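You operate a simulated robot arm through the tools that you are given. There is no shell and no other tool.

You are at the controls of a simulated two-armed robot. One attempt, no reset.

TASK
Stir up the settled orange tint, then pump 2 shots of it into the can under the spouts.
Fine: drip nothing, shut the valve after.

Only the result counts: the job must be done as asked and must still hold three seconds after the hand-in. Knocking over, shifting, dropping, spilling or breaking anything else fails it.

THE ROBOT
Two 7-joint arms with two-finger grippers on one trunk that stands fixed in place. Base frame: the origin is at the foot of the trunk, x ahead of it, y to its left, z up. Lengths are in cm, angles in degrees, forces in N, time in s.
The left shoulder is at [7.8, 15.1, 104], the right one opposite. With the tool pointing down near the work surface each hand reaches from about 30 to 80 cm from the base axis, measured 20 degrees to its own side. Payload 2.54 kg a hand.
The tool frame of a hand sits at the grasp point between the pads (the TCP): z along the fingers, y along the line on which they close. The tips reach 3 cm beyond it. Largest opening 11.6 cm; the body of the gripper starts 9.5 cm behind the TCP.
Orientation is that of the tool frame in the base frame, as [roll, pitch, yaw] about the fixed x, y, z axes, in that order (R = Rz(yaw) Ry(pitch) Rx(roll)). With the fingers straight down and closing along the base's y, the tool's x points along the base's -x, its y along +y and its z along -z.

THE INTERFACE
- The arms move only by the tool nudge_tool. It takes "left_targets", "right_targets" or both (then of equal length, played together; a hand with none holds still); each is a list of rows, each a list of 7 numbers: the closure in counts, from 0 (fully open) to 255 (shut), then the shift along the tool's x, y, z in units of 20 mm (1.0 is 20 mm), then the turn, a rotation vector about the tool's x, y, z in units of 6 degrees (1.0 is 6 degrees). In form: [[grip, dx, dy, dz, wx, wy, wz], ...]. A call has 1 to 20 rows; each row shifts and turns the commanded pose from where the row before left it, along the tool's axes as they then stand. A call with a number of a shift or a turn outside -1 to 1 is refused whole. Rows are played at 5 a second. More than 5 cm and 8.6 degrees between two rows, or a gripper value outside its range, and nothing of the call is played. A pose out of reach is approached as far as the arm can. The call stops where the force on the tool passes 50 N (or 10 N more than at its start, if that is more) or the arm is blocked; 0.2 s more then pass. The fingers move at their own pace (about 7.2 cm/s each) and stop on an object; they squeeze with about 23 N. The grip force told is the motor's: it shows also when the fingers shut on nothing. Time passes only in rows, and 0.2 s behind the last, so rows that do not move let the fingers close. The reply holds the time, the measured pose of the TCP, the force on the tool along the base axes, the opening and the grip force, in the units named above and with some noise, with the torque about the TCP (base axes, N m) and any sound that the robot's microphone picked up.
- Cameras (640 x 400 px; columns grow to the right, rows downward): "scene" is now at [15.4, 2.92, 119.17]; the picture's right is [0.32, -0.95, 0.00], its down [-0.22, -0.07, -0.97] and it looks along [0.92, 0.31, -0.23] (base axes); focal length 214 px, centre (320, 200). "left" rides on the left gripper at [6.9, 1.5, -12.2] in its tool frame; the picture's right is [-0.21, 0.98, 0.00], its down [-0.83, -0.18, -0.53] and it looks along [-0.52, -0.11, 0.85] (tool axes); focal length 251 px, centre (320, 200). "right" rides on the right gripper at [6.9, -1.5, -12.2] in its tool frame; the picture's right is [0.21, 0.98, 0.00], its down [-0.83, 0.18, -0.53] and it looks along [-0.52, 0.11, 0.85] (tool axes); focal length 251 px, centre (320, 200). There is no depth. A picture from a camera that has moved, and an enlarged one, comes with that camera's place and axes in the base frame and with its lens.
- grab_frame(camera): a new picture of that camera. It takes no simulated time.
- move_column(by): slides the trunk up (or, below 0, down) by that many cm; the arms and the scene camera ride with it, the base frame stays. It gives what a move gives, with no picture.
- aim_head(pan, tilt): turns the head with the scene camera to pan (to the left, within 80 degrees either way) and tilt (down, from -29 to 69), counted from straight ahead of the robot. It gives what a move gives.
- enlarge(camera, box): a new picture of the part [left, top, right, bottom] of that camera's present view, enlarged. It takes no simulated time.
- close_job(): hands the job in; it is judged then, once.

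Places have to be worked out from the pictures, the camera data and where the tool is seen. Open the grippers and draw the arms clear of the work before you hand the job in, unless the task says otherwise.

The tools are called after ">>>" as name(argument=value, ...) on one line, values as JSON. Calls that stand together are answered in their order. nudge_tool: Moves the arms, as the interface text tells. Its arguments: {"type":"object","properties":{"left_targets":{"type":"array"},"right_targets":{"type":"array"}},"required":[]} The other tools are called the same way: move_column (by) slides the trunk up or down; aim_head (pan, tilt) turns the head that bears the scene camera; grab_frame (camera) takes a picture; enlarge (camera, box) takes an enlarged picture of a part of a camera's view; close_job () hands the job in.

At the start:

```text
time: 0.0
left_position: [28.96, 28.63, 32.91]
left_tool_rot: [170.4, 10.1, 169.0]
left_contact_force: [-8.2, 42.4, 6.8]
left_ft_torque: [-2.33, -0.23, -1.5]
left_gripper_width: 8.99
left_grip_force: 0.2
right_position: [33.22, 0.77, 131.06]
right_tool_rot: [179.9, 0.1, -179.9]
right_contact_force: [0.2, 0.7, -0.7]
right_ft_torque: [0.02, 0.01, 0.01]
right_gripper_width: 11.62
right_grip_force: 0.0
trunk travel left (down, up): [-27.6, 1.3]
head pan, tilt: [18.7, 13.3]
```

scene: 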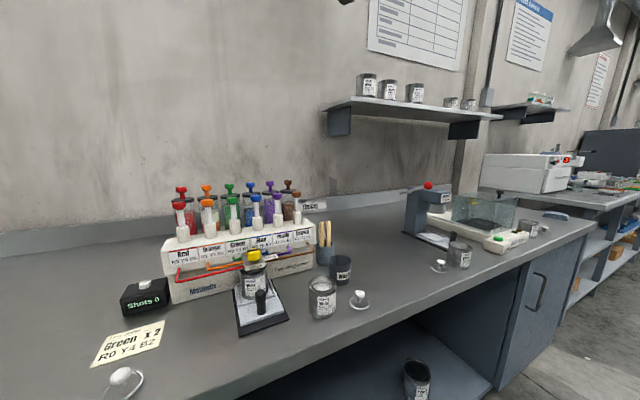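
right: 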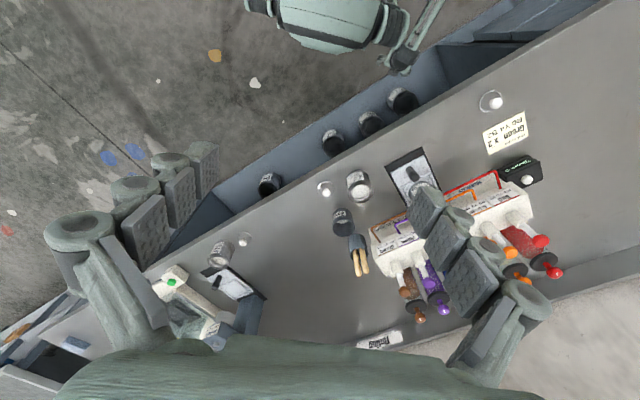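
left: 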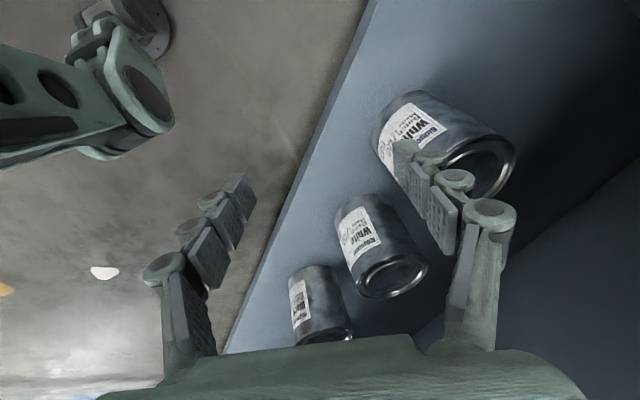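

I start by looking closely at the tinting machine and the work area; the left hand starts low near the under-shelf with 42 N on it, so I'll look before moving.

>>> enlarge(camera="scene", box=[100, 160, 340, 310])

>>> enlarge(camera="scene", box=[160, 170, 260, 233])

>>> enlarge(camera="scene", box=[160, 225, 320, 325])

>>> enlarge(camera="right", box=[320, 80, 600, 330])

```text
2.67 times, centred on (220, 235) of scene
camera zoom: at [15.4, 2.92, 119.17], right [0.32, -0.95, 0.0], down [-0.22, -0.07, -0.97], along [0.92, 0.31, -0.23], focal length 572 px, centre (587, 107)
```

zoom: 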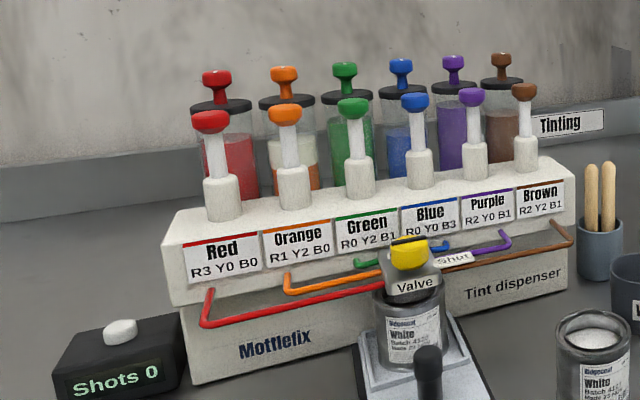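

```text
6.35 times, centred on (210, 202) of scene
camera zoom: at [15.4, 2.92, 119.17], right [0.32, -0.95, 0.0], down [-0.22, -0.07, -0.97], along [0.92, 0.31, -0.23], focal length 1362 px, centre (1018, 190)
```

zoom: 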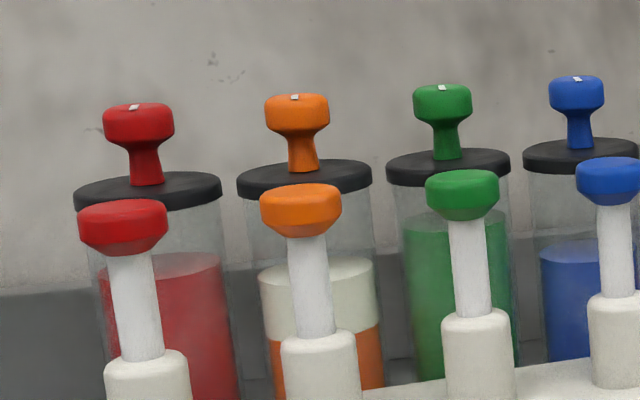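

```text
4.00 times, centred on (240, 275) of scene
camera zoom: at [15.4, 2.92, 119.17], right [0.32, -0.95, 0.0], down [-0.22, -0.07, -0.97], along [0.92, 0.31, -0.23], focal length 858 px, centre (640, -100)
```

zoom: 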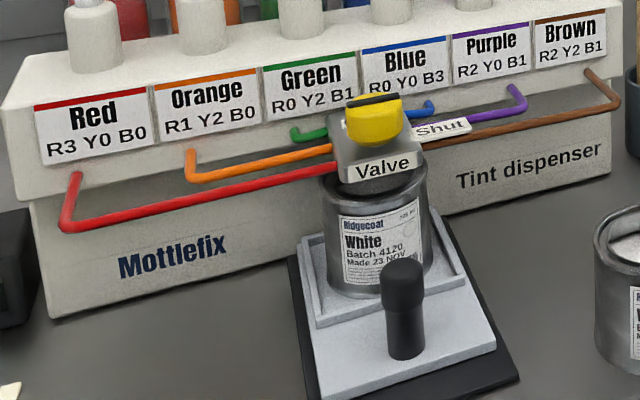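

```text
1.60 times, centred on (460, 205) of right
camera zoom: at [26.37, -0.8, 143.29], right [-0.21, 0.98, 0.0], down [0.83, 0.18, 0.54], along [0.52, 0.12, -0.84], focal length 402 px, centre (96, 192)
```

zoom: 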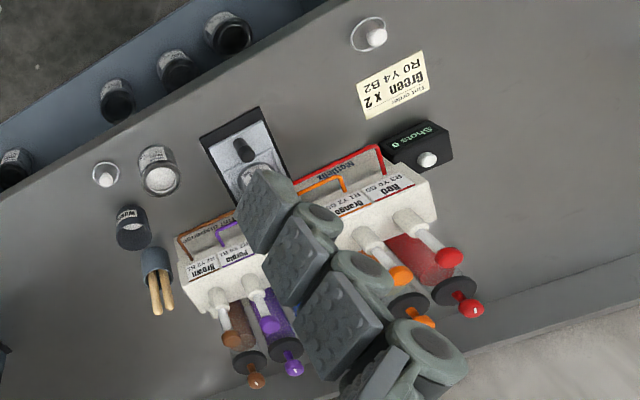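

The left arm starts in contact down by the under-shelf. I'll turn the head to look at it before moving anything.

>>> aim_head(pan=40, tilt=60)

>>> grab_frame(camera="scene")

>>> enlarge(camera="left", box=[120, 60, 560, 380])

```text
time: 1.1
left_position: [28.98, 28.99, 32.99]
left_tool_rot: [170.0, 10.0, 169.0]
left_contact_force: [-5.2, 31.7, 7.1]
left_ft_torque: [-1.89, -0.09, -1.02]
left_gripper_width: 9.71
left_grip_force: 0.0
right_position: [33.29, 0.75, 130.85]
right_tool_rot: [179.9, 0.1, 180.0]
right_contact_force: [0.4, -0.3, -0.8]
right_ft_torque: [-0.04, -0.01, -0.02]
right_gripper_width: 11.61
right_grip_force: 0.1
trunk travel left (down, up): [-27.6, 1.3]
head pan, tilt: [40.0, 60.0]
```

```text
taken
camera scene: at [11.68, 4.21, 112.26], right [0.64, -0.77, 0.0], down [-0.66, -0.56, -0.5], along [0.38, 0.32, -0.87], focal length 214 px, centre (320, 200)
```

scene: 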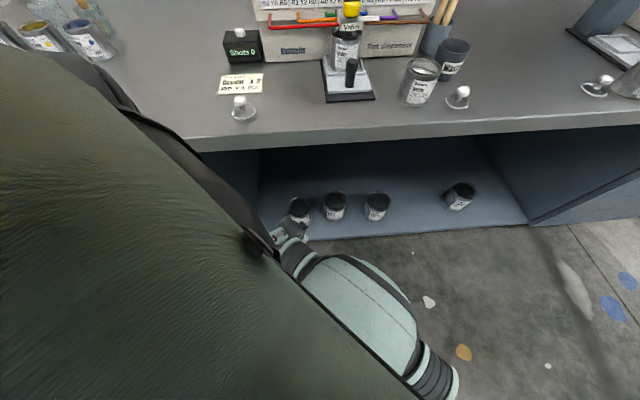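

```text
1.25 times, centred on (340, 220) of left
camera zoom: at [20.06, 30.16, 43.76], right [0.36, 0.91, 0.2], down [0.66, -0.41, 0.63], along [0.66, -0.09, -0.75], focal length 314 px, centre (295, 175)
```

zoom: 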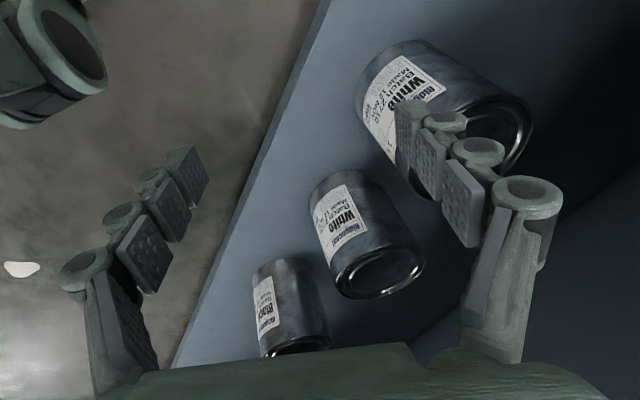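

The left hand is in the open lower shelf by three cans. I zoom in on it to find what it is touching.

>>> enlarge(camera="scene", box=[230, 170, 420, 290])

>>> grab_frame(camera="right")

>>> grab_frame(camera="left")

```text
3.33 times, centred on (325, 230) of scene
camera zoom: at [11.68, 4.21, 112.26], right [0.64, -0.77, 0.0], down [-0.66, -0.56, -0.5], along [0.38, 0.32, -0.87], focal length 715 px, centre (303, 100)
```

zoom: 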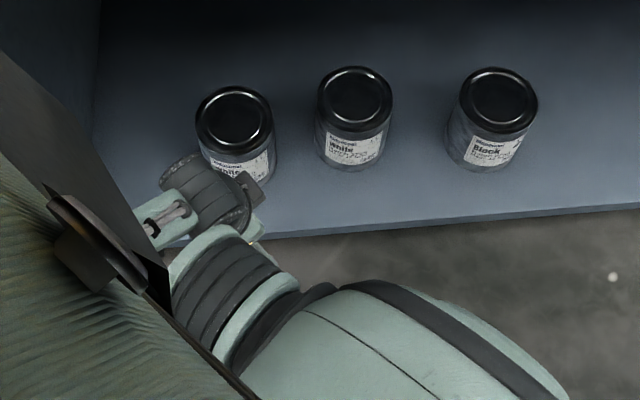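

```text
taken
camera right: at [26.39, -0.81, 143.29], right [-0.21, 0.98, 0.0], down [0.83, 0.18, 0.54], along [0.52, 0.12, -0.84], focal length 251 px, centre (320, 200)
```

right: 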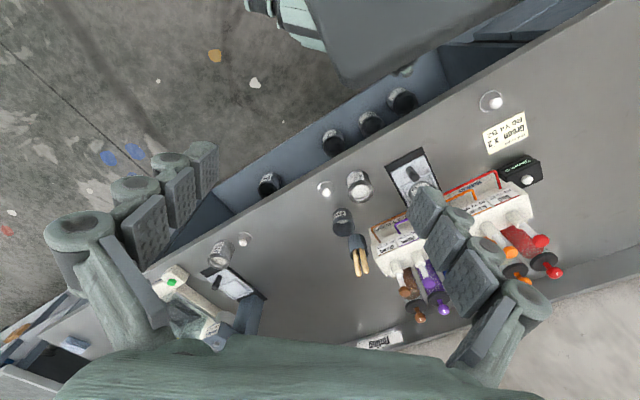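

```text
taken
camera left: at [20.06, 30.16, 43.76], right [0.36, 0.91, 0.2], down [0.66, -0.41, 0.63], along [0.66, -0.09, -0.75], focal length 251 px, centre (320, 200)
```

left: 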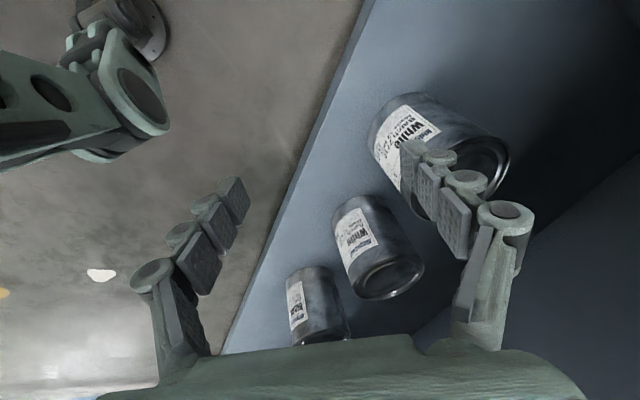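

The readings suggest the left hand is still settling (force falling, fingers creeping). I let half a second pass with a null right-hand motion and re-read.

>>> nudge_tool(right_targets=[[0, 0, 0, 0, 0, 0, 0], [0, 0, 0, 0, 0, 0, 0], [0, 0, 0, 0, 0, 0, 0]])

>>> enlarge(camera="left", box=[100, 160, 280, 380])

```text
time: 1.9
left_position: [28.91, 29.03, 33.03]
left_tool_rot: [170.0, 10.0, 169.0]
left_contact_force: [-6.5, 30.7, 5.1]
left_ft_torque: [-1.76, -0.15, -1.11]
left_gripper_width: 9.71
left_grip_force: 0.1
right_position: [33.36, 0.8, 130.99]
right_tool_rot: [179.9, 0.1, -180.0]
right_contact_force: [-0.4, -0.1, -0.2]
right_ft_torque: [-0.01, -0.01, 0.03]
right_gripper_width: 11.59
right_grip_force: 0.0
trunk travel left (down, up): [-27.6, 1.3]
head pan, tilt: [40.0, 60.0]
```

```text
1.82 times, centred on (190, 270) of left
camera zoom: at [20.07, 30.16, 43.75], right [0.36, 0.91, 0.2], down [0.66, -0.41, 0.63], along [0.66, -0.09, -0.75], focal length 457 px, centre (556, 73)
```

zoom: 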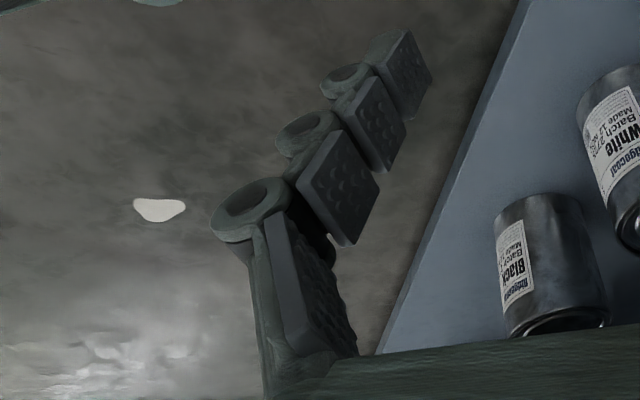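

Contact geometry (torque/force) puts the push on the outer side of the left hand's −y finger, ~6 cm behind the TCP; the shelf cans are ~15 cm further away and lower, so they are safe. I close the left fingers partway in place as a harmless probe to relieve it.

>>> nudge_tool(left_targets=[[130, 0, 0, 0, 0, 0, 0], [130, 0, 0, 0, 0, 0, 0], [130, 0, 0, 0, 0, 0, 0]])

>>> grab_frame(camera="left")

```text
time: 2.7
left_position: [28.89, 28.54, 32.94]
left_tool_rot: [170.4, 10.3, 168.8]
left_contact_force: [0.9, -1.2, -0.1]
left_ft_torque: [-0.02, 0.03, -0.04]
left_gripper_width: 5.68
left_grip_force: 0.0
right_position: [33.29, 0.82, 130.99]
right_tool_rot: [180.0, 0.1, -179.9]
right_contact_force: [0.0, -0.1, -0.5]
right_ft_torque: [-0.01, -0.01, 0.01]
right_gripper_width: 11.55
right_grip_force: 0.1
trunk travel left (down, up): [-27.6, 1.3]
head pan, tilt: [40.0, 60.0]
```

```text
taken
camera left: at [20.09, 29.77, 43.7], right [0.36, 0.91, 0.2], down [0.66, -0.4, 0.63], along [0.66, -0.1, -0.75], focal length 251 px, centre (320, 200)
```

left: 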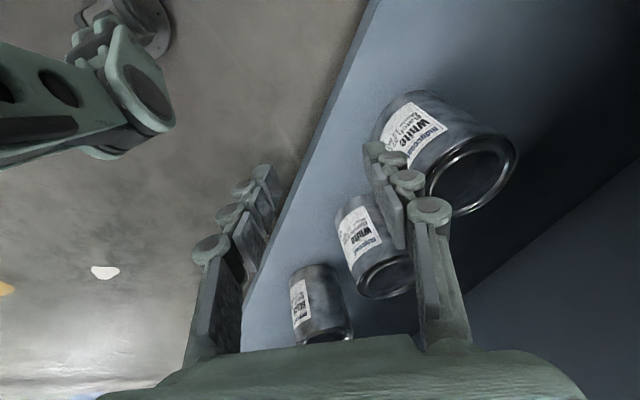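

The force is gone, so the finger was bearing on the arm's own link. Now I draw the left hand back away from the bench edge plane (toward the robot) by 8 cm before raising it.

>>> nudge_tool(left_targets=[[130, 0.543, -0.79, -0.24, 0, 0, 0], [130, 0.543, -0.79, -0.24, 0, 0, 0], [130, 0.543, -0.79, -0.24, 0, 0, 0], [130, 0.543, -0.79, -0.24, 0, 0, 0]])

>>> grab_frame(camera="scene")

>>> grab_frame(camera="left")

>>> grab_frame(camera="right")

```text
time: 3.9
left_position: [25.03, 29.28, 34.0]
left_tool_rot: [166.0, 11.1, 172.5]
left_contact_force: [-0.1, 0.2, 0.5]
left_ft_torque: [0.0, 0.03, -0.01]
left_gripper_width: 5.67
left_grip_force: 0.1
right_position: [33.4, 0.75, 131.03]
right_tool_rot: [179.9, 0.1, -180.0]
right_contact_force: [0.0, 0.4, -0.7]
right_ft_torque: [0.0, -0.03, 0.0]
right_gripper_width: 11.61
right_grip_force: 0.1
trunk travel left (down, up): [-27.6, 1.3]
head pan, tilt: [40.0, 60.0]
stopped in row 4 (left hand): the arm was blocked; the commanded pose is now the measured one
```

```text
taken
camera scene: at [11.7, 4.19, 112.25], right [0.64, -0.77, 0.0], down [-0.66, -0.56, -0.5], along [0.38, 0.32, -0.87], focal length 214 px, centre (320, 200)
```

scene: 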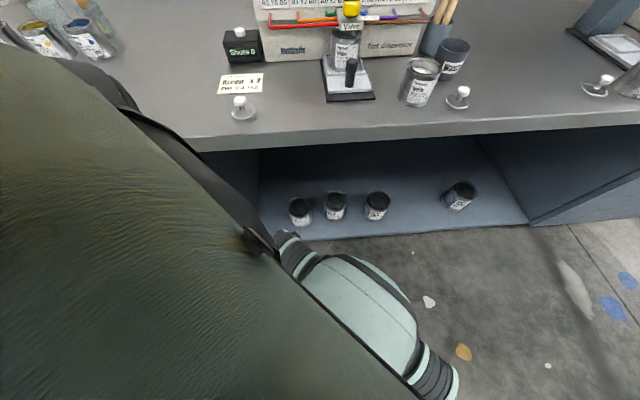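

```text
taken
camera left: at [15.79, 29.06, 44.54], right [0.29, 0.92, 0.27], down [0.67, -0.4, 0.63], along [0.68, 0.01, -0.73], focal length 251 px, centre (320, 200)
```

left: 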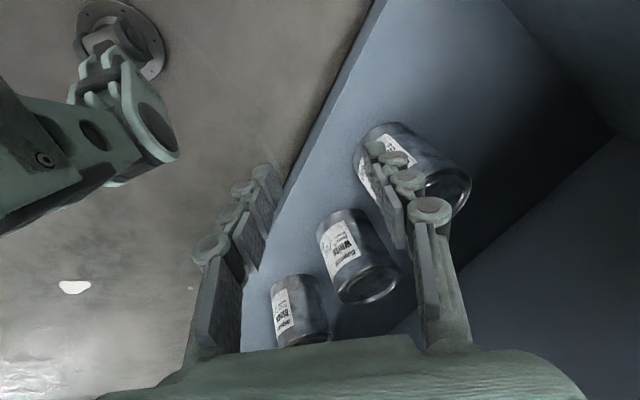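

```text
taken
camera right: at [26.42, -0.84, 143.29], right [-0.21, 0.98, 0.0], down [0.83, 0.18, 0.54], along [0.52, 0.12, -0.84], focal length 251 px, centre (320, 200)
```

right: 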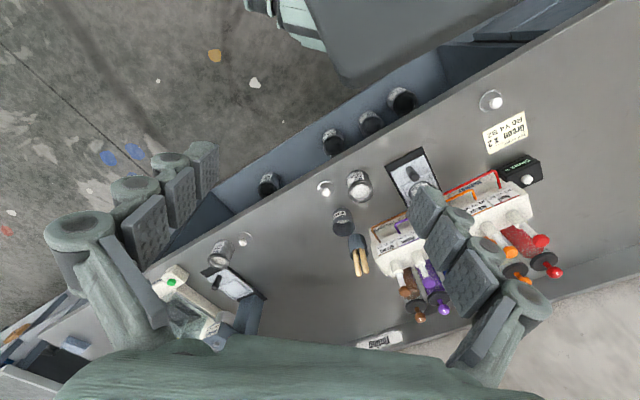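

Blocked in −y with no force: a wrist joint limit (the elbow sits inboard, forearm running along +y). I'll instead retreat along −x and up a little, which stays clear of the bench front edge.

>>> nudge_tool(left_targets=[[130, 0.78, 0.06, -0.55, 0, 0, 0], [130, 0.78, 0.06, -0.55, 0, 0, 0], [130, 0.78, 0.06, -0.55, 0, 0, 0]])

>>> grab_frame(camera="left")

```text
time: 4.7
left_position: [19.76, 29.24, 36.31]
left_tool_rot: [166.0, 11.2, 172.6]
left_contact_force: [-0.5, -0.1, 0.4]
left_ft_torque: [0.01, -0.01, 0.02]
left_gripper_width: 5.71
left_grip_force: 0.1
right_position: [33.37, 0.77, 130.93]
right_tool_rot: [179.9, 0.2, 179.9]
right_contact_force: [-1.6, 0.0, -0.1]
right_ft_torque: [-0.01, 0.0, -0.01]
right_gripper_width: 11.59
right_grip_force: 0.1
trunk travel left (down, up): [-27.6, 1.3]
head pan, tilt: [40.0, 60.0]
```

```text
taken
camera left: at [10.51, 29.05, 46.82], right [0.29, 0.92, 0.27], down [0.67, -0.4, 0.63], along [0.68, 0.0, -0.73], focal length 251 px, centre (320, 200)
```

left: 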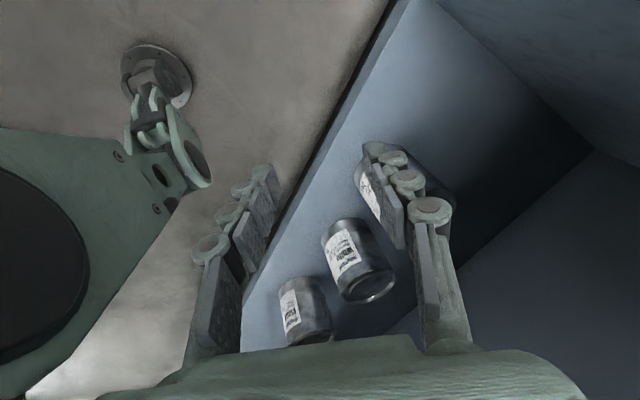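

That worked; the hand is now ~7 cm in front of the edge plane. I raise straight up in steps, watching for blocking.

>>> nudge_tool(left_targets=[[130, -0.19, 0.237, -0.95, 0, 0, 0], [130, -0.19, 0.237, -0.95, 0, 0, 0], [130, -0.19, 0.237, -0.95, 0, 0, 0], [130, -0.19, 0.237, -0.95, 0, 0, 0], [130, -0.19, 0.237, -0.95, 0, 0, 0], [130, -0.19, 0.237, -0.95, 0, 0, 0]])

>>> grab_frame(camera="left")

>>> grab_frame(camera="scene")

>>> grab_frame(camera="right")

```text
time: 6.1
left_position: [19.68, 29.37, 48.41]
left_tool_rot: [166.0, 11.2, 172.5]
left_contact_force: [0.3, -0.3, -0.1]
left_ft_torque: [-0.02, 0.0, 0.02]
left_gripper_width: 5.68
left_grip_force: 0.1
right_position: [33.33, 0.69, 130.8]
right_tool_rot: [180.0, 0.1, -180.0]
right_contact_force: [0.2, -0.7, 0.0]
right_ft_torque: [0.0, 0.02, 0.01]
right_gripper_width: 11.58
right_grip_force: 0.0
trunk travel left (down, up): [-27.6, 1.3]
head pan, tilt: [40.0, 60.0]
```

```text
taken
camera left: at [10.55, 29.15, 58.85], right [0.29, 0.92, 0.27], down [0.67, -0.4, 0.63], along [0.68, 0.0, -0.73], focal length 251 px, centre (320, 200)
```

left: 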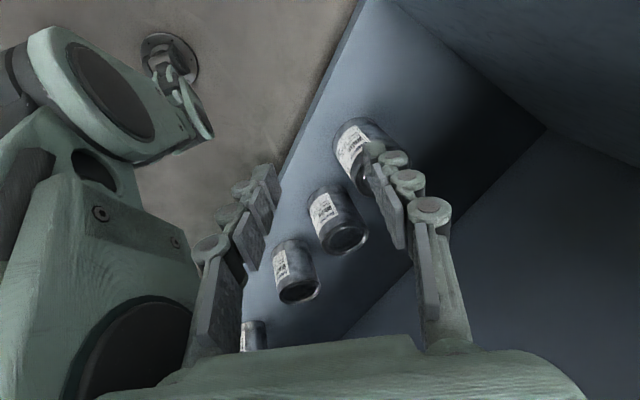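

```text
taken
camera scene: at [11.7, 4.19, 112.25], right [0.64, -0.77, 0.0], down [-0.66, -0.56, -0.5], along [0.38, 0.32, -0.87], focal length 214 px, centre (320, 200)
```

scene: 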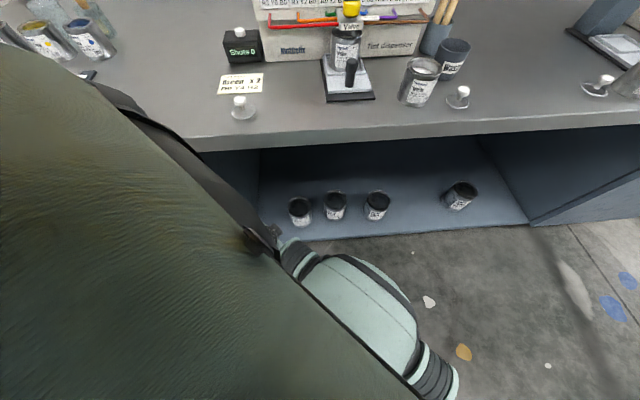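

```text
taken
camera right: at [26.42, -0.84, 143.28], right [-0.21, 0.98, 0.0], down [0.83, 0.18, 0.54], along [0.52, 0.12, -0.84], focal length 251 px, centre (320, 200)
```

right: 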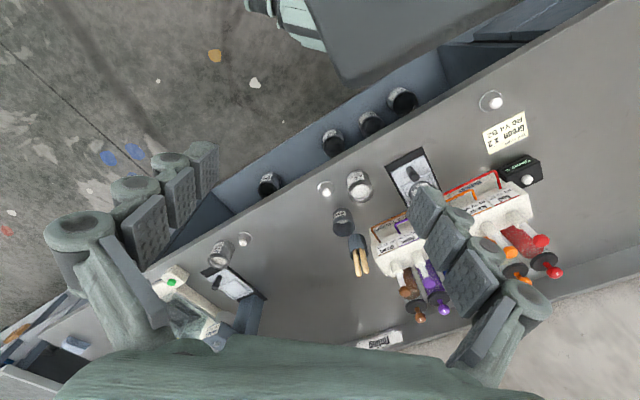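

The raise is going freely. I'll look further left with the head to see where the left forearm and elbow are relative to the bench edge.

>>> aim_head(pan=75, tilt=50)

>>> grab_frame(camera="scene")

```text
time: 7.2
left_position: [19.87, 29.45, 48.24]
left_tool_rot: [166.0, 11.2, 172.5]
left_contact_force: [0.5, -0.3, -0.6]
left_ft_torque: [-0.02, 0.02, 0.03]
left_gripper_width: 5.68
left_grip_force: 0.0
right_position: [33.27, 0.75, 130.94]
right_tool_rot: [180.0, 0.1, -180.0]
right_contact_force: [-0.5, 0.2, 0.4]
right_ft_torque: [0.02, 0.02, 0.01]
right_gripper_width: 11.59
right_grip_force: 0.1
trunk travel left (down, up): [-27.6, 1.3]
head pan, tilt: [75.0, 50.0]
```

```text
taken
camera scene: at [8.6, 7.34, 113.5], right [0.97, -0.26, 0.0], down [-0.2, -0.74, -0.64], along [0.17, 0.62, -0.77], focal length 214 px, centre (320, 200)
```

scene: 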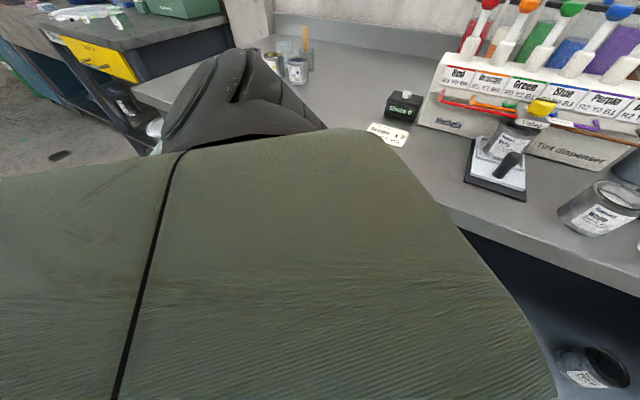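

The left upper arm goes out to the left with the elbow at about y≈40, z≈97, in front of the bench. The path up is open; I continue raising 16 cm.

>>> nudge_tool(left_targets=[[130, -0.19, 0.237, -0.95, 0, 0, 0], [130, -0.19, 0.237, -0.95, 0, 0, 0], [130, -0.19, 0.237, -0.95, 0, 0, 0], [130, -0.19, 0.237, -0.95, 0, 0, 0], [130, -0.19, 0.237, -0.95, 0, 0, 0], [130, -0.19, 0.237, -0.95, 0, 0, 0], [130, -0.19, 0.237, -0.95, 0, 0, 0], [130, -0.19, 0.237, -0.95, 0, 0, 0]])

>>> grab_frame(camera="scene")

>>> grab_frame(camera="left")

```text
time: 8.9
left_position: [21.73, 30.29, 58.19]
left_tool_rot: [165.9, 11.1, 172.5]
left_contact_force: [0.3, -0.5, -0.2]
left_ft_torque: [-0.04, 0.0, 0.01]
left_gripper_width: 5.65
left_grip_force: 0.0
left hand out of reach, approached as far as the arm can: row 5, 6, 7, 8
right_position: [33.38, 0.76, 131.04]
right_tool_rot: [179.9, 0.1, 180.0]
right_contact_force: [0.1, 0.1, -0.3]
right_ft_torque: [-0.01, 0.0, 0.01]
right_gripper_width: 11.6
right_grip_force: 0.1
trunk travel left (down, up): [-27.6, 1.3]
head pan, tilt: [75.0, 50.0]
```

```text
taken
camera scene: at [8.59, 7.35, 113.51], right [0.97, -0.26, 0.0], down [-0.2, -0.74, -0.64], along [0.17, 0.62, -0.77], focal length 214 px, centre (320, 200)
```

scene: 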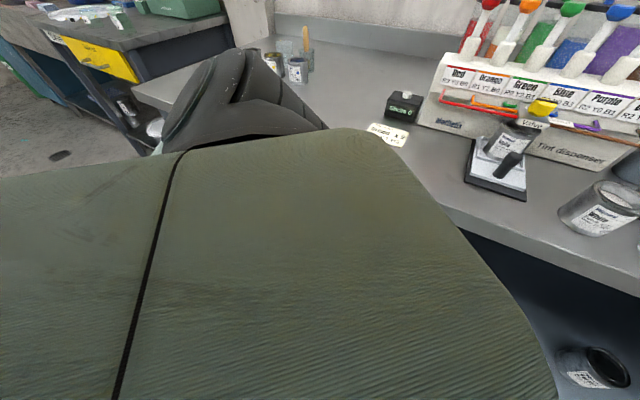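

```text
taken
camera left: at [12.43, 30.0, 68.71], right [0.29, 0.92, 0.27], down [0.67, -0.4, 0.63], along [0.68, 0.0, -0.73], focal length 251 px, centre (320, 200)
```

left: 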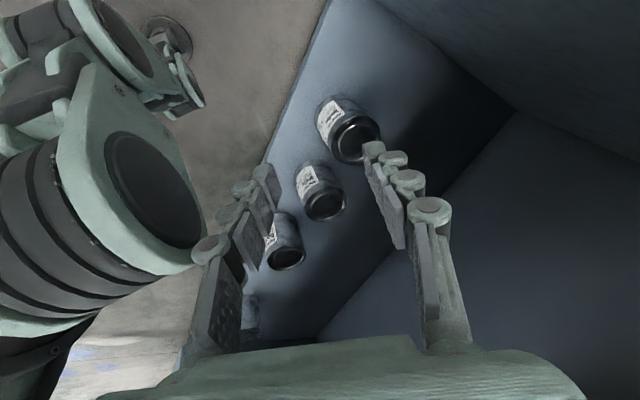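

The arm is now folded to its limit near the shoulder at z≈58, and there's a static green robot-body structure just right of the hand. I look straight down in front to map it before choosing the way around.

>>> aim_head(pan=10, tilt=69)

>>> grab_frame(camera="scene")

>>> grab_frame(camera="right")

```text
time: 10.3
left_position: [21.67, 30.27, 58.25]
left_tool_rot: [166.0, 11.3, 172.5]
left_contact_force: [0.0, 0.1, -0.5]
left_ft_torque: [-0.01, 0.0, 0.0]
left_gripper_width: 5.67
left_grip_force: 0.0
right_position: [33.38, 0.84, 131.01]
right_tool_rot: [179.9, 0.1, -179.9]
right_contact_force: [0.0, 0.1, -0.1]
right_ft_torque: [0.0, -0.02, 0.03]
right_gripper_width: 11.63
right_grip_force: 0.1
trunk travel left (down, up): [-27.6, 1.3]
head pan, tilt: [10.0, 68.8]
```

```text
taken
camera scene: at [12.11, 0.89, 111.31], right [0.17, -0.98, 0.0], down [-0.92, -0.16, -0.36], along [0.36, 0.06, -0.93], focal length 214 px, centre (320, 200)
```

scene: 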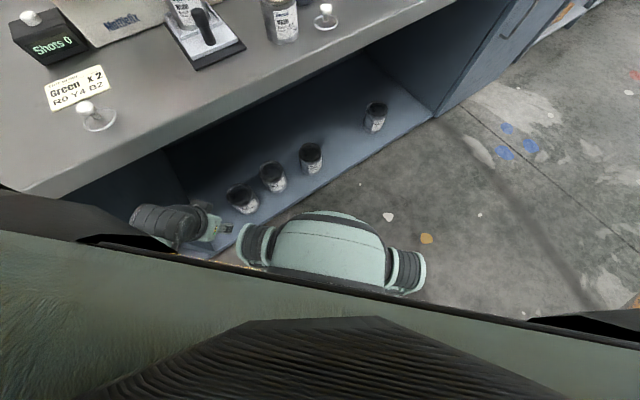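

```text
taken
camera right: at [26.42, -0.83, 143.29], right [-0.21, 0.98, 0.0], down [0.83, 0.18, 0.54], along [0.52, 0.12, -0.84], focal length 251 px, centre (320, 200)
```

right: 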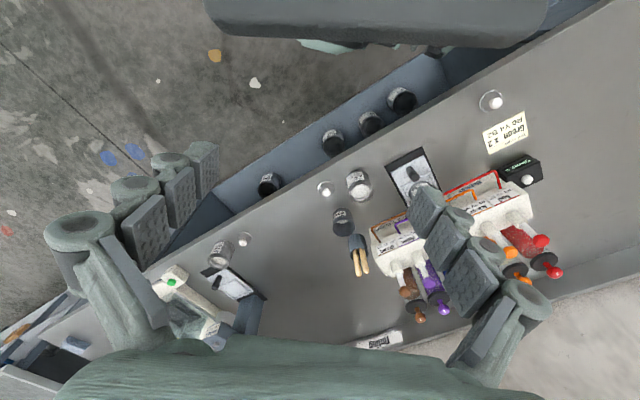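

The green bar is the robot's own hip/knee joint, spanning y≈−17..+20 at z≈60–70, so going right is tight; the bench edge runs on to the left, so I'll slide the left hand along the edge to the left (direction (−0.7,+0.72)), then raise there.

>>> nudge_tool(left_targets=[[130, 0.85, 0.45, 0.05, 0, 0, 0], [130, 0.85, 0.45, 0.05, 0, 0, 0], [130, 0.85, 0.45, 0.05, 0, 0, 0], [130, 0.773, 0.641, 0, 0, 0, 0], [130, 0.773, 0.641, 0, 0, 0, 0], [130, 0.773, 0.641, 0, 0, 0, 0]])

>>> grab_frame(camera="left")

```text
time: 11.7
left_position: [12.77, 38.0, 57.61]
left_tool_rot: [166.0, 11.2, 172.6]
left_contact_force: [0.2, 0.1, -0.5]
left_ft_torque: [0.01, -0.04, -0.01]
left_gripper_width: 5.69
left_grip_force: 0.1
right_position: [33.29, 0.71, 130.91]
right_tool_rot: [179.8, 0.0, 180.0]
right_contact_force: [0.6, -0.6, 0.7]
right_ft_torque: [0.0, -0.01, 0.0]
right_gripper_width: 11.6
right_grip_force: 0.0
trunk travel left (down, up): [-27.6, 1.3]
head pan, tilt: [10.0, 68.8]
```

```text
taken
camera left: at [3.55, 37.76, 68.23], right [0.29, 0.92, 0.27], down [0.67, -0.4, 0.63], along [0.68, 0.0, -0.73], focal length 251 px, centre (320, 200)
```

left: 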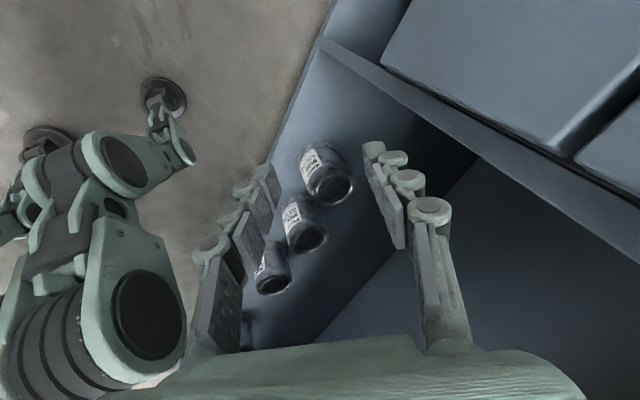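

Moving freely. I continue leftward while backing off from the bench a bit more.

>>> nudge_tool(left_targets=[[130, 0.93, 0.36, -0.1, 0, 0, 0], [130, 0.93, 0.36, -0.1, 0, 0, 0], [130, 0.93, 0.36, -0.1, 0, 0, 0], [130, 0.93, 0.36, -0.1, 0, 0, 0], [130, 0.93, 0.36, -0.1, 0, 0, 0], [130, 0.85, 0.5, -0.1, 0, 0, 0], [130, 0.85, 0.5, -0.1, 0, 0, 0]])

>>> grab_frame(camera="left")

>>> aim_head(pan=80, tilt=40)

>>> grab_frame(camera="scene")

```text
time: 12.8
left_position: [7.22, 44.78, 58.98]
left_tool_rot: [162.8, 9.5, 163.9]
left_contact_force: [0.5, 0.0, 0.2]
left_ft_torque: [0.04, -0.01, -0.06]
left_gripper_width: 5.69
left_grip_force: 0.0
right_position: [33.33, 0.8, 131.09]
right_tool_rot: [179.9, 0.1, 180.0]
right_contact_force: [-0.4, 0.2, -0.1]
right_ft_torque: [-0.05, 0.03, 0.0]
right_gripper_width: 11.6
right_grip_force: 0.0
trunk travel left (down, up): [-27.6, 1.3]
head pan, tilt: [10.0, 68.8]
stopped in row 5 (left hand): the arm was blocked; the commanded pose is now the measured one
```

```text
taken
camera left: at [-1.82, 45.28, 69.64], right [0.42, 0.85, 0.32], down [0.62, -0.52, 0.59], along [0.67, -0.05, -0.74], focal length 251 px, centre (320, 200)
```

left: 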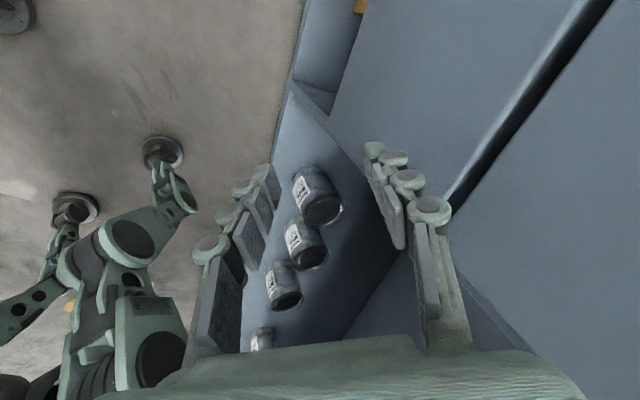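

```text
time: 14.3
left_position: [7.24, 44.86, 59.07]
left_tool_rot: [162.8, 9.7, 163.9]
left_contact_force: [0.8, -0.9, 0.0]
left_ft_torque: [0.0, 0.0, -0.03]
left_gripper_width: 5.66
left_grip_force: 0.1
right_position: [33.32, 0.79, 130.95]
right_tool_rot: [179.9, 0.2, 179.9]
right_contact_force: [0.0, -0.7, 0.4]
right_ft_torque: [0.02, 0.01, 0.01]
right_gripper_width: 11.61
right_grip_force: 0.0
trunk travel left (down, up): [-27.6, 1.3]
head pan, tilt: [80.0, 40.0]
```

```text
taken
camera scene: at [8.08, 8.28, 114.92], right [0.98, -0.17, 0.0], down [-0.11, -0.63, -0.77], along [0.13, 0.75, -0.64], focal length 214 px, centre (320, 200)
```

scene: 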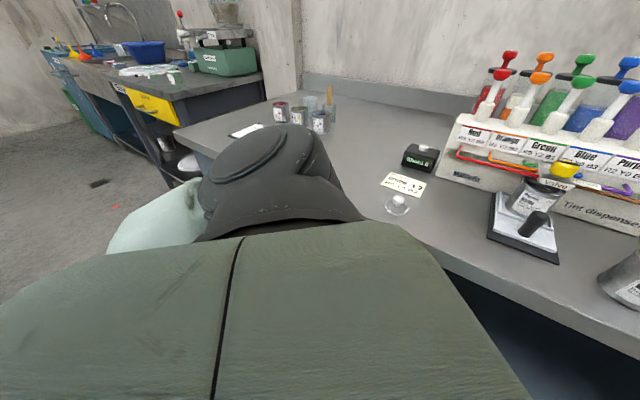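

Blocked again without tool force (joint limit). I now try rising from here while easing away from the bench.

>>> nudge_tool(left_targets=[[130, 0.09, -0.15, -0.98, 0, 0, 0], [130, 0.09, -0.15, -0.98, 0, 0, 0], [130, 0.09, -0.15, -0.98, 0, 0, 0], [130, 0.09, -0.15, -0.98, 0, 0, 0]])

>>> grab_frame(camera="scene")

>>> grab_frame(camera="left")

```text
time: 15.0
left_position: [8.2, 45.91, 64.88]
left_tool_rot: [159.6, 7.3, 154.5]
left_contact_force: [-0.1, -0.2, 0.9]
left_ft_torque: [0.01, -0.02, -0.01]
left_gripper_width: 5.65
left_grip_force: 0.1
right_position: [33.39, 0.8, 131.04]
right_tool_rot: [179.9, 0.2, -180.0]
right_contact_force: [0.5, -0.1, -1.8]
right_ft_torque: [0.0, -0.02, -0.01]
right_gripper_width: 11.6
right_grip_force: 0.0
trunk travel left (down, up): [-27.6, 1.3]
head pan, tilt: [80.0, 40.0]
stopped in row 3 (left hand): the arm was blocked; the commanded pose is now the measured one
```

```text
taken
camera scene: at [8.08, 8.29, 114.92], right [0.98, -0.17, 0.0], down [-0.11, -0.63, -0.77], along [0.13, 0.75, -0.64], focal length 214 px, centre (320, 200)
```

scene: 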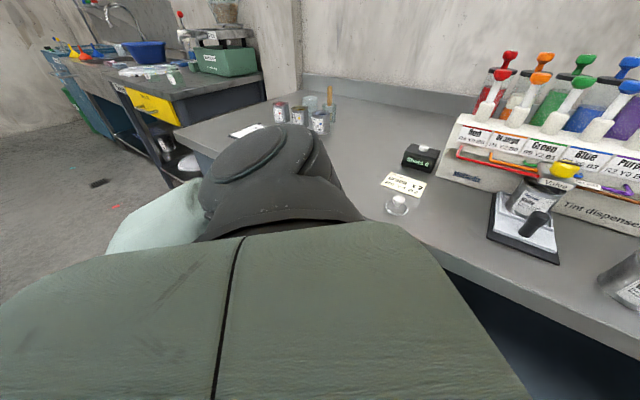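

```text
taken
camera left: at [-0.46, 47.05, 75.77], right [0.55, 0.75, 0.37], down [0.54, -0.65, 0.54], along [0.64, -0.1, -0.76], focal length 251 px, centre (320, 200)
```

left: 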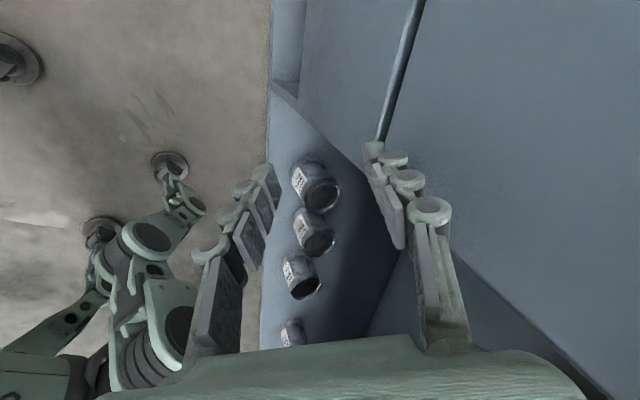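

The wrist is simply too close to the shoulder here; the right way is to go further left along the bench edge before rising. I slide 10 cm left.

>>> nudge_tool(left_targets=[[130, 0.96, 0.25, -0.04, 0, 0, 0], [130, 0.96, 0.25, -0.04, 0, 0, 0], [130, 0.96, 0.25, -0.04, 0, 0, 0], [130, 0.96, 0.25, -0.04, 0, 0, 0], [130, 0.96, 0.25, -0.04, 0, 0, 0]])

>>> grab_frame(camera="left")

>>> grab_frame(camera="scene")

```text
time: 16.2
left_position: [0.85, 52.33, 64.98]
left_tool_rot: [159.4, 7.0, 153.7]
left_contact_force: [0.1, 0.0, -0.3]
left_ft_torque: [-0.06, 0.01, -0.01]
left_gripper_width: 5.67
left_grip_force: 0.0
right_position: [33.37, 0.77, 130.91]
right_tool_rot: [179.9, 0.1, 180.0]
right_contact_force: [-0.9, -0.4, 0.1]
right_ft_torque: [0.04, -0.02, -0.02]
right_gripper_width: 11.59
right_grip_force: 0.1
trunk travel left (down, up): [-27.6, 1.3]
head pan, tilt: [80.0, 40.0]
```

```text
taken
camera left: at [-7.85, 53.5, 75.93], right [0.56, 0.74, 0.37], down [0.53, -0.66, 0.53], along [0.64, -0.1, -0.76], focal length 251 px, centre (320, 200)
```

left: 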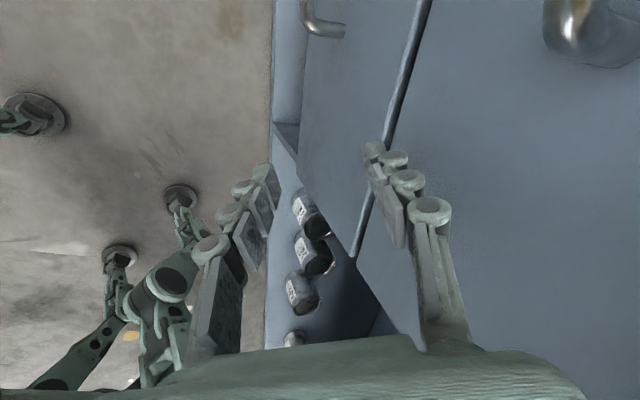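

```text
taken
camera scene: at [8.07, 8.28, 114.92], right [0.98, -0.17, 0.0], down [-0.11, -0.63, -0.77], along [0.13, 0.75, -0.64], focal length 214 px, centre (320, 200)
```

scene: 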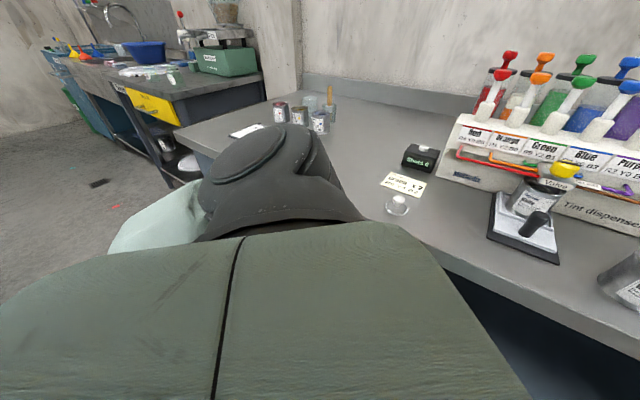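

Good. I notice a cupboard handle near the +y side of the hand, so now I back straight away in −x by 8 cm (away from the bench), then I can rise.

>>> nudge_tool(left_targets=[[130, 0.895, -0.363, -0.257, 0, 0, 0], [130, 0.895, -0.363, -0.257, 0, 0, 0], [130, 0.895, -0.363, -0.257, 0, 0, 0], [130, 0.895, -0.363, -0.257, 0, 0, 0]])

>>> nudge_tool(left_targets=[[130, -0.127, 0.346, -0.93, 0, 0, 0], [130, -0.127, 0.346, -0.93, 0, 0, 0], [130, -0.127, 0.346, -0.93, 0, 0, 0], [130, -0.127, 0.346, -0.93, 0, 0, 0]])

>>> grab_frame(camera="left")

>>> grab_frame(camera="scene")

```text
time: 17.4
left_position: [-4.49, 55.12, 66.38]
left_tool_rot: [157.4, 5.7, 148.2]
left_contact_force: [-1.0, 0.7, -0.3]
left_ft_torque: [-0.01, 0.01, -0.03]
left_gripper_width: 5.68
left_grip_force: 0.1
right_position: [33.3, 0.63, 130.91]
right_tool_rot: [179.9, 0.2, 180.0]
right_contact_force: [0.2, -0.4, 0.8]
right_ft_torque: [-0.01, 0.0, -0.06]
right_gripper_width: 11.6
right_grip_force: 0.0
trunk travel left (down, up): [-27.6, 1.3]
head pan, tilt: [80.0, 40.0]
stopped in row 4 (left hand): the arm was blocked; the commanded pose is now the measured one
```

```text
time: 18.4
left_position: [-4.44, 54.83, 74.45]
left_tool_rot: [157.4, 5.6, 148.4]
left_contact_force: [0.2, -0.8, -0.6]
left_ft_torque: [0.02, -0.03, -0.03]
left_gripper_width: 5.68
left_grip_force: 0.1
right_position: [33.27, 0.71, 130.94]
right_tool_rot: [179.9, 0.1, -180.0]
right_contact_force: [-0.1, 0.5, 0.1]
right_ft_torque: [0.0, 0.03, -0.01]
right_gripper_width: 11.59
right_grip_force: 0.1
trunk travel left (down, up): [-27.6, 1.3]
head pan, tilt: [80.0, 40.0]
```

```text
taken
camera left: at [-12.9, 56.35, 85.37], right [0.62, 0.68, 0.39], down [0.47, -0.73, 0.51], along [0.63, -0.13, -0.77], focal length 251 px, centre (320, 200)
```

left: 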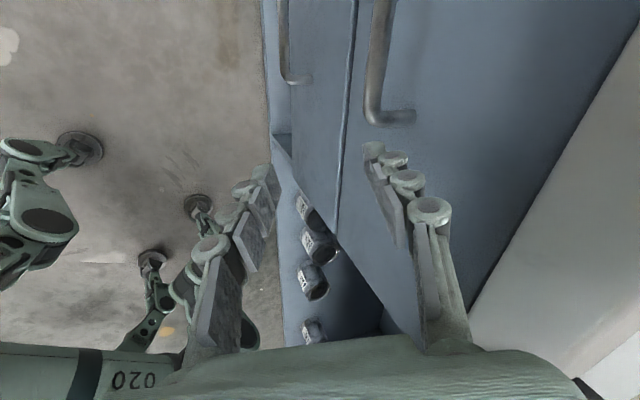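

```text
taken
camera scene: at [8.08, 8.27, 114.92], right [0.98, -0.17, 0.0], down [-0.11, -0.63, -0.77], along [0.13, 0.75, -0.64], focal length 214 px, centre (320, 200)
```

scene: 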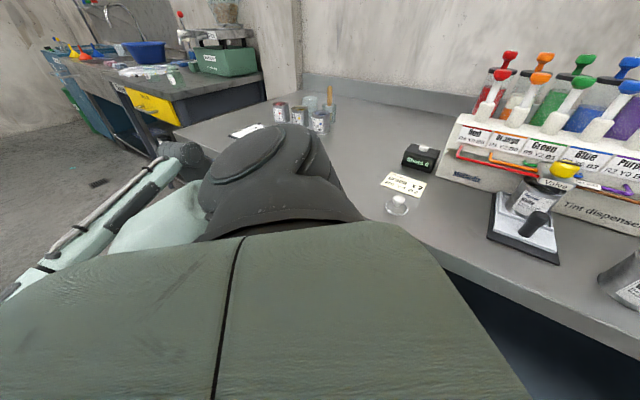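

Now it rises freely and the forearm is visible with the elbow behind. I keep rising with a slight leftward bias; the slab edge clears the +y finger by about 3 cm.

>>> nudge_tool(left_targets=[[130, 0.222, 0.411, -0.887, 0, 0, 0], [130, 0.222, 0.411, -0.887, 0, 0, 0], [130, 0.222, 0.411, -0.887, 0, 0, 0], [130, 0.222, 0.411, -0.887, 0, 0, 0], [130, 0.222, 0.411, -0.887, 0, 0, 0], [130, 0.222, 0.411, -0.887, 0, 0, 0]])

>>> grab_frame(camera="left")

>>> grab_frame(camera="scene")

```text
time: 19.8
left_position: [-7.5, 57.24, 85.73]
left_tool_rot: [157.4, 5.8, 148.2]
left_contact_force: [1.0, -0.3, -0.5]
left_ft_torque: [0.01, 0.0, 0.01]
left_gripper_width: 5.69
left_grip_force: 0.1
right_position: [33.43, 0.74, 130.93]
right_tool_rot: [179.9, 0.1, -179.9]
right_contact_force: [0.7, 0.5, 0.4]
right_ft_torque: [0.01, 0.03, -0.01]
right_gripper_width: 11.59
right_grip_force: 0.0
trunk travel left (down, up): [-27.6, 1.3]
head pan, tilt: [80.0, 40.0]
```

```text
taken
camera left: at [-15.97, 58.84, 96.77], right [0.62, 0.68, 0.39], down [0.47, -0.73, 0.5], along [0.63, -0.13, -0.77], focal length 251 px, centre (320, 200)
```

left: 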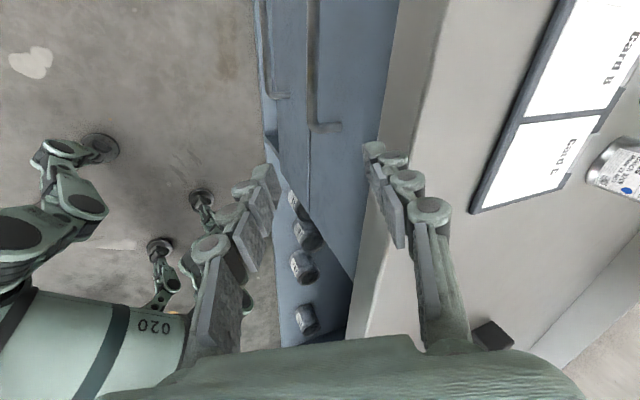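

```text
taken
camera scene: at [8.08, 8.28, 114.92], right [0.98, -0.17, 0.0], down [-0.11, -0.63, -0.77], along [0.13, 0.75, -0.64], focal length 214 px, centre (320, 200)
```

scene: 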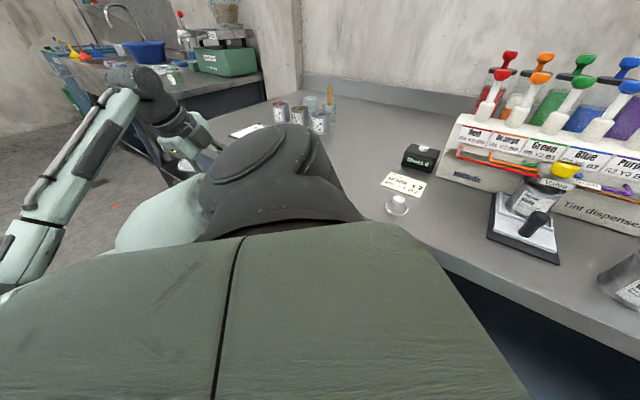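

The tool is clear and the bench top is now visible below. Continue rising about 16 cm more.

>>> nudge_tool(left_targets=[[130, 0.0, 0.39, -0.91, 0, 0, 0], [130, 0.0, 0.39, -0.91, 0, 0, 0], [130, 0.0, 0.39, -0.91, 0, 0, 0], [130, 0.0, 0.39, -0.91, 0, 0, 0], [130, 0.0, 0.39, -0.91, 0, 0, 0], [130, 0.0, 0.39, -0.91, 0, 0, 0], [130, 0.0, 0.39, -0.91, 0, 0, 0], [130, 0.0, 0.39, -0.91, 0, 0, 0], [130, 0.0, 0.39, -0.91, 0, 0, 0]])

>>> aim_head(pan=50, tilt=25)

>>> grab_frame(camera="left")

>>> grab_frame(camera="scene")

```text
time: 21.8
left_position: [-8.07, 58.25, 95.07]
left_tool_rot: [157.3, 5.7, 148.2]
left_contact_force: [-1.4, -0.2, 0.1]
left_ft_torque: [0.01, -0.04, 0.02]
left_gripper_width: 5.68
left_grip_force: 0.1
left hand out of reach, approached as far as the arm can: row 5, 6, 7, 8, 9
right_position: [33.32, 0.67, 130.95]
right_tool_rot: [179.9, 0.1, 180.0]
right_contact_force: [-0.6, 0.0, 0.4]
right_ft_torque: [0.0, 0.02, -0.01]
right_gripper_width: 11.59
right_grip_force: 0.1
trunk travel left (down, up): [-27.6, 1.3]
head pan, tilt: [80.0, 40.0]
```

```text
time: 22.8
left_position: [-8.02, 58.23, 95.06]
left_tool_rot: [157.3, 5.7, 148.4]
left_contact_force: [0.0, -1.2, -0.3]
left_ft_torque: [-0.01, 0.01, 0.04]
left_gripper_width: 5.68
left_grip_force: 0.1
right_position: [33.24, 0.68, 130.87]
right_tool_rot: [179.9, 0.1, 180.0]
right_contact_force: [0.1, 0.4, 0.1]
right_ft_torque: [-0.01, 0.01, 0.0]
right_gripper_width: 11.61
right_grip_force: 0.0
trunk travel left (down, up): [-27.6, 1.3]
head pan, tilt: [50.0, 25.0]
```

```text
taken
camera left: at [-16.57, 59.69, 106.07], right [0.62, 0.67, 0.4], down [0.47, -0.73, 0.5], along [0.63, -0.13, -0.77], focal length 251 px, centre (320, 200)
```

left: 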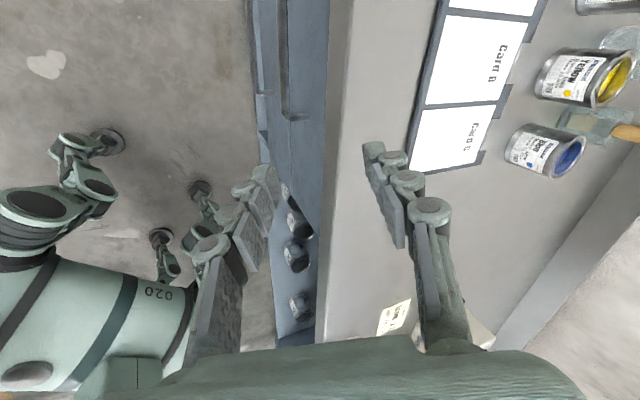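

```text
taken
camera scene: at [12.52, 6.97, 117.25], right [0.77, -0.64, 0.0], down [-0.27, -0.32, -0.91], along [0.58, 0.69, -0.42], focal length 214 px, centre (320, 200)
```

scene: 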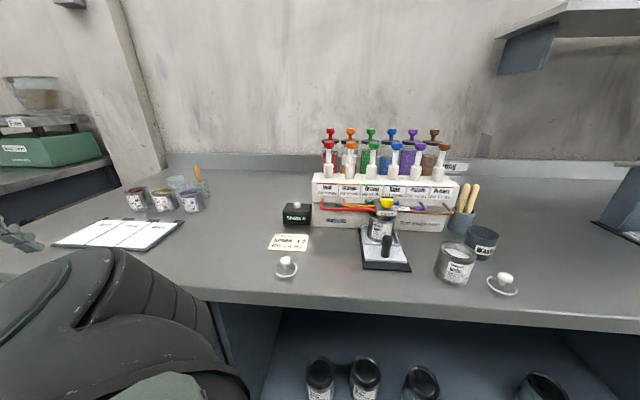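

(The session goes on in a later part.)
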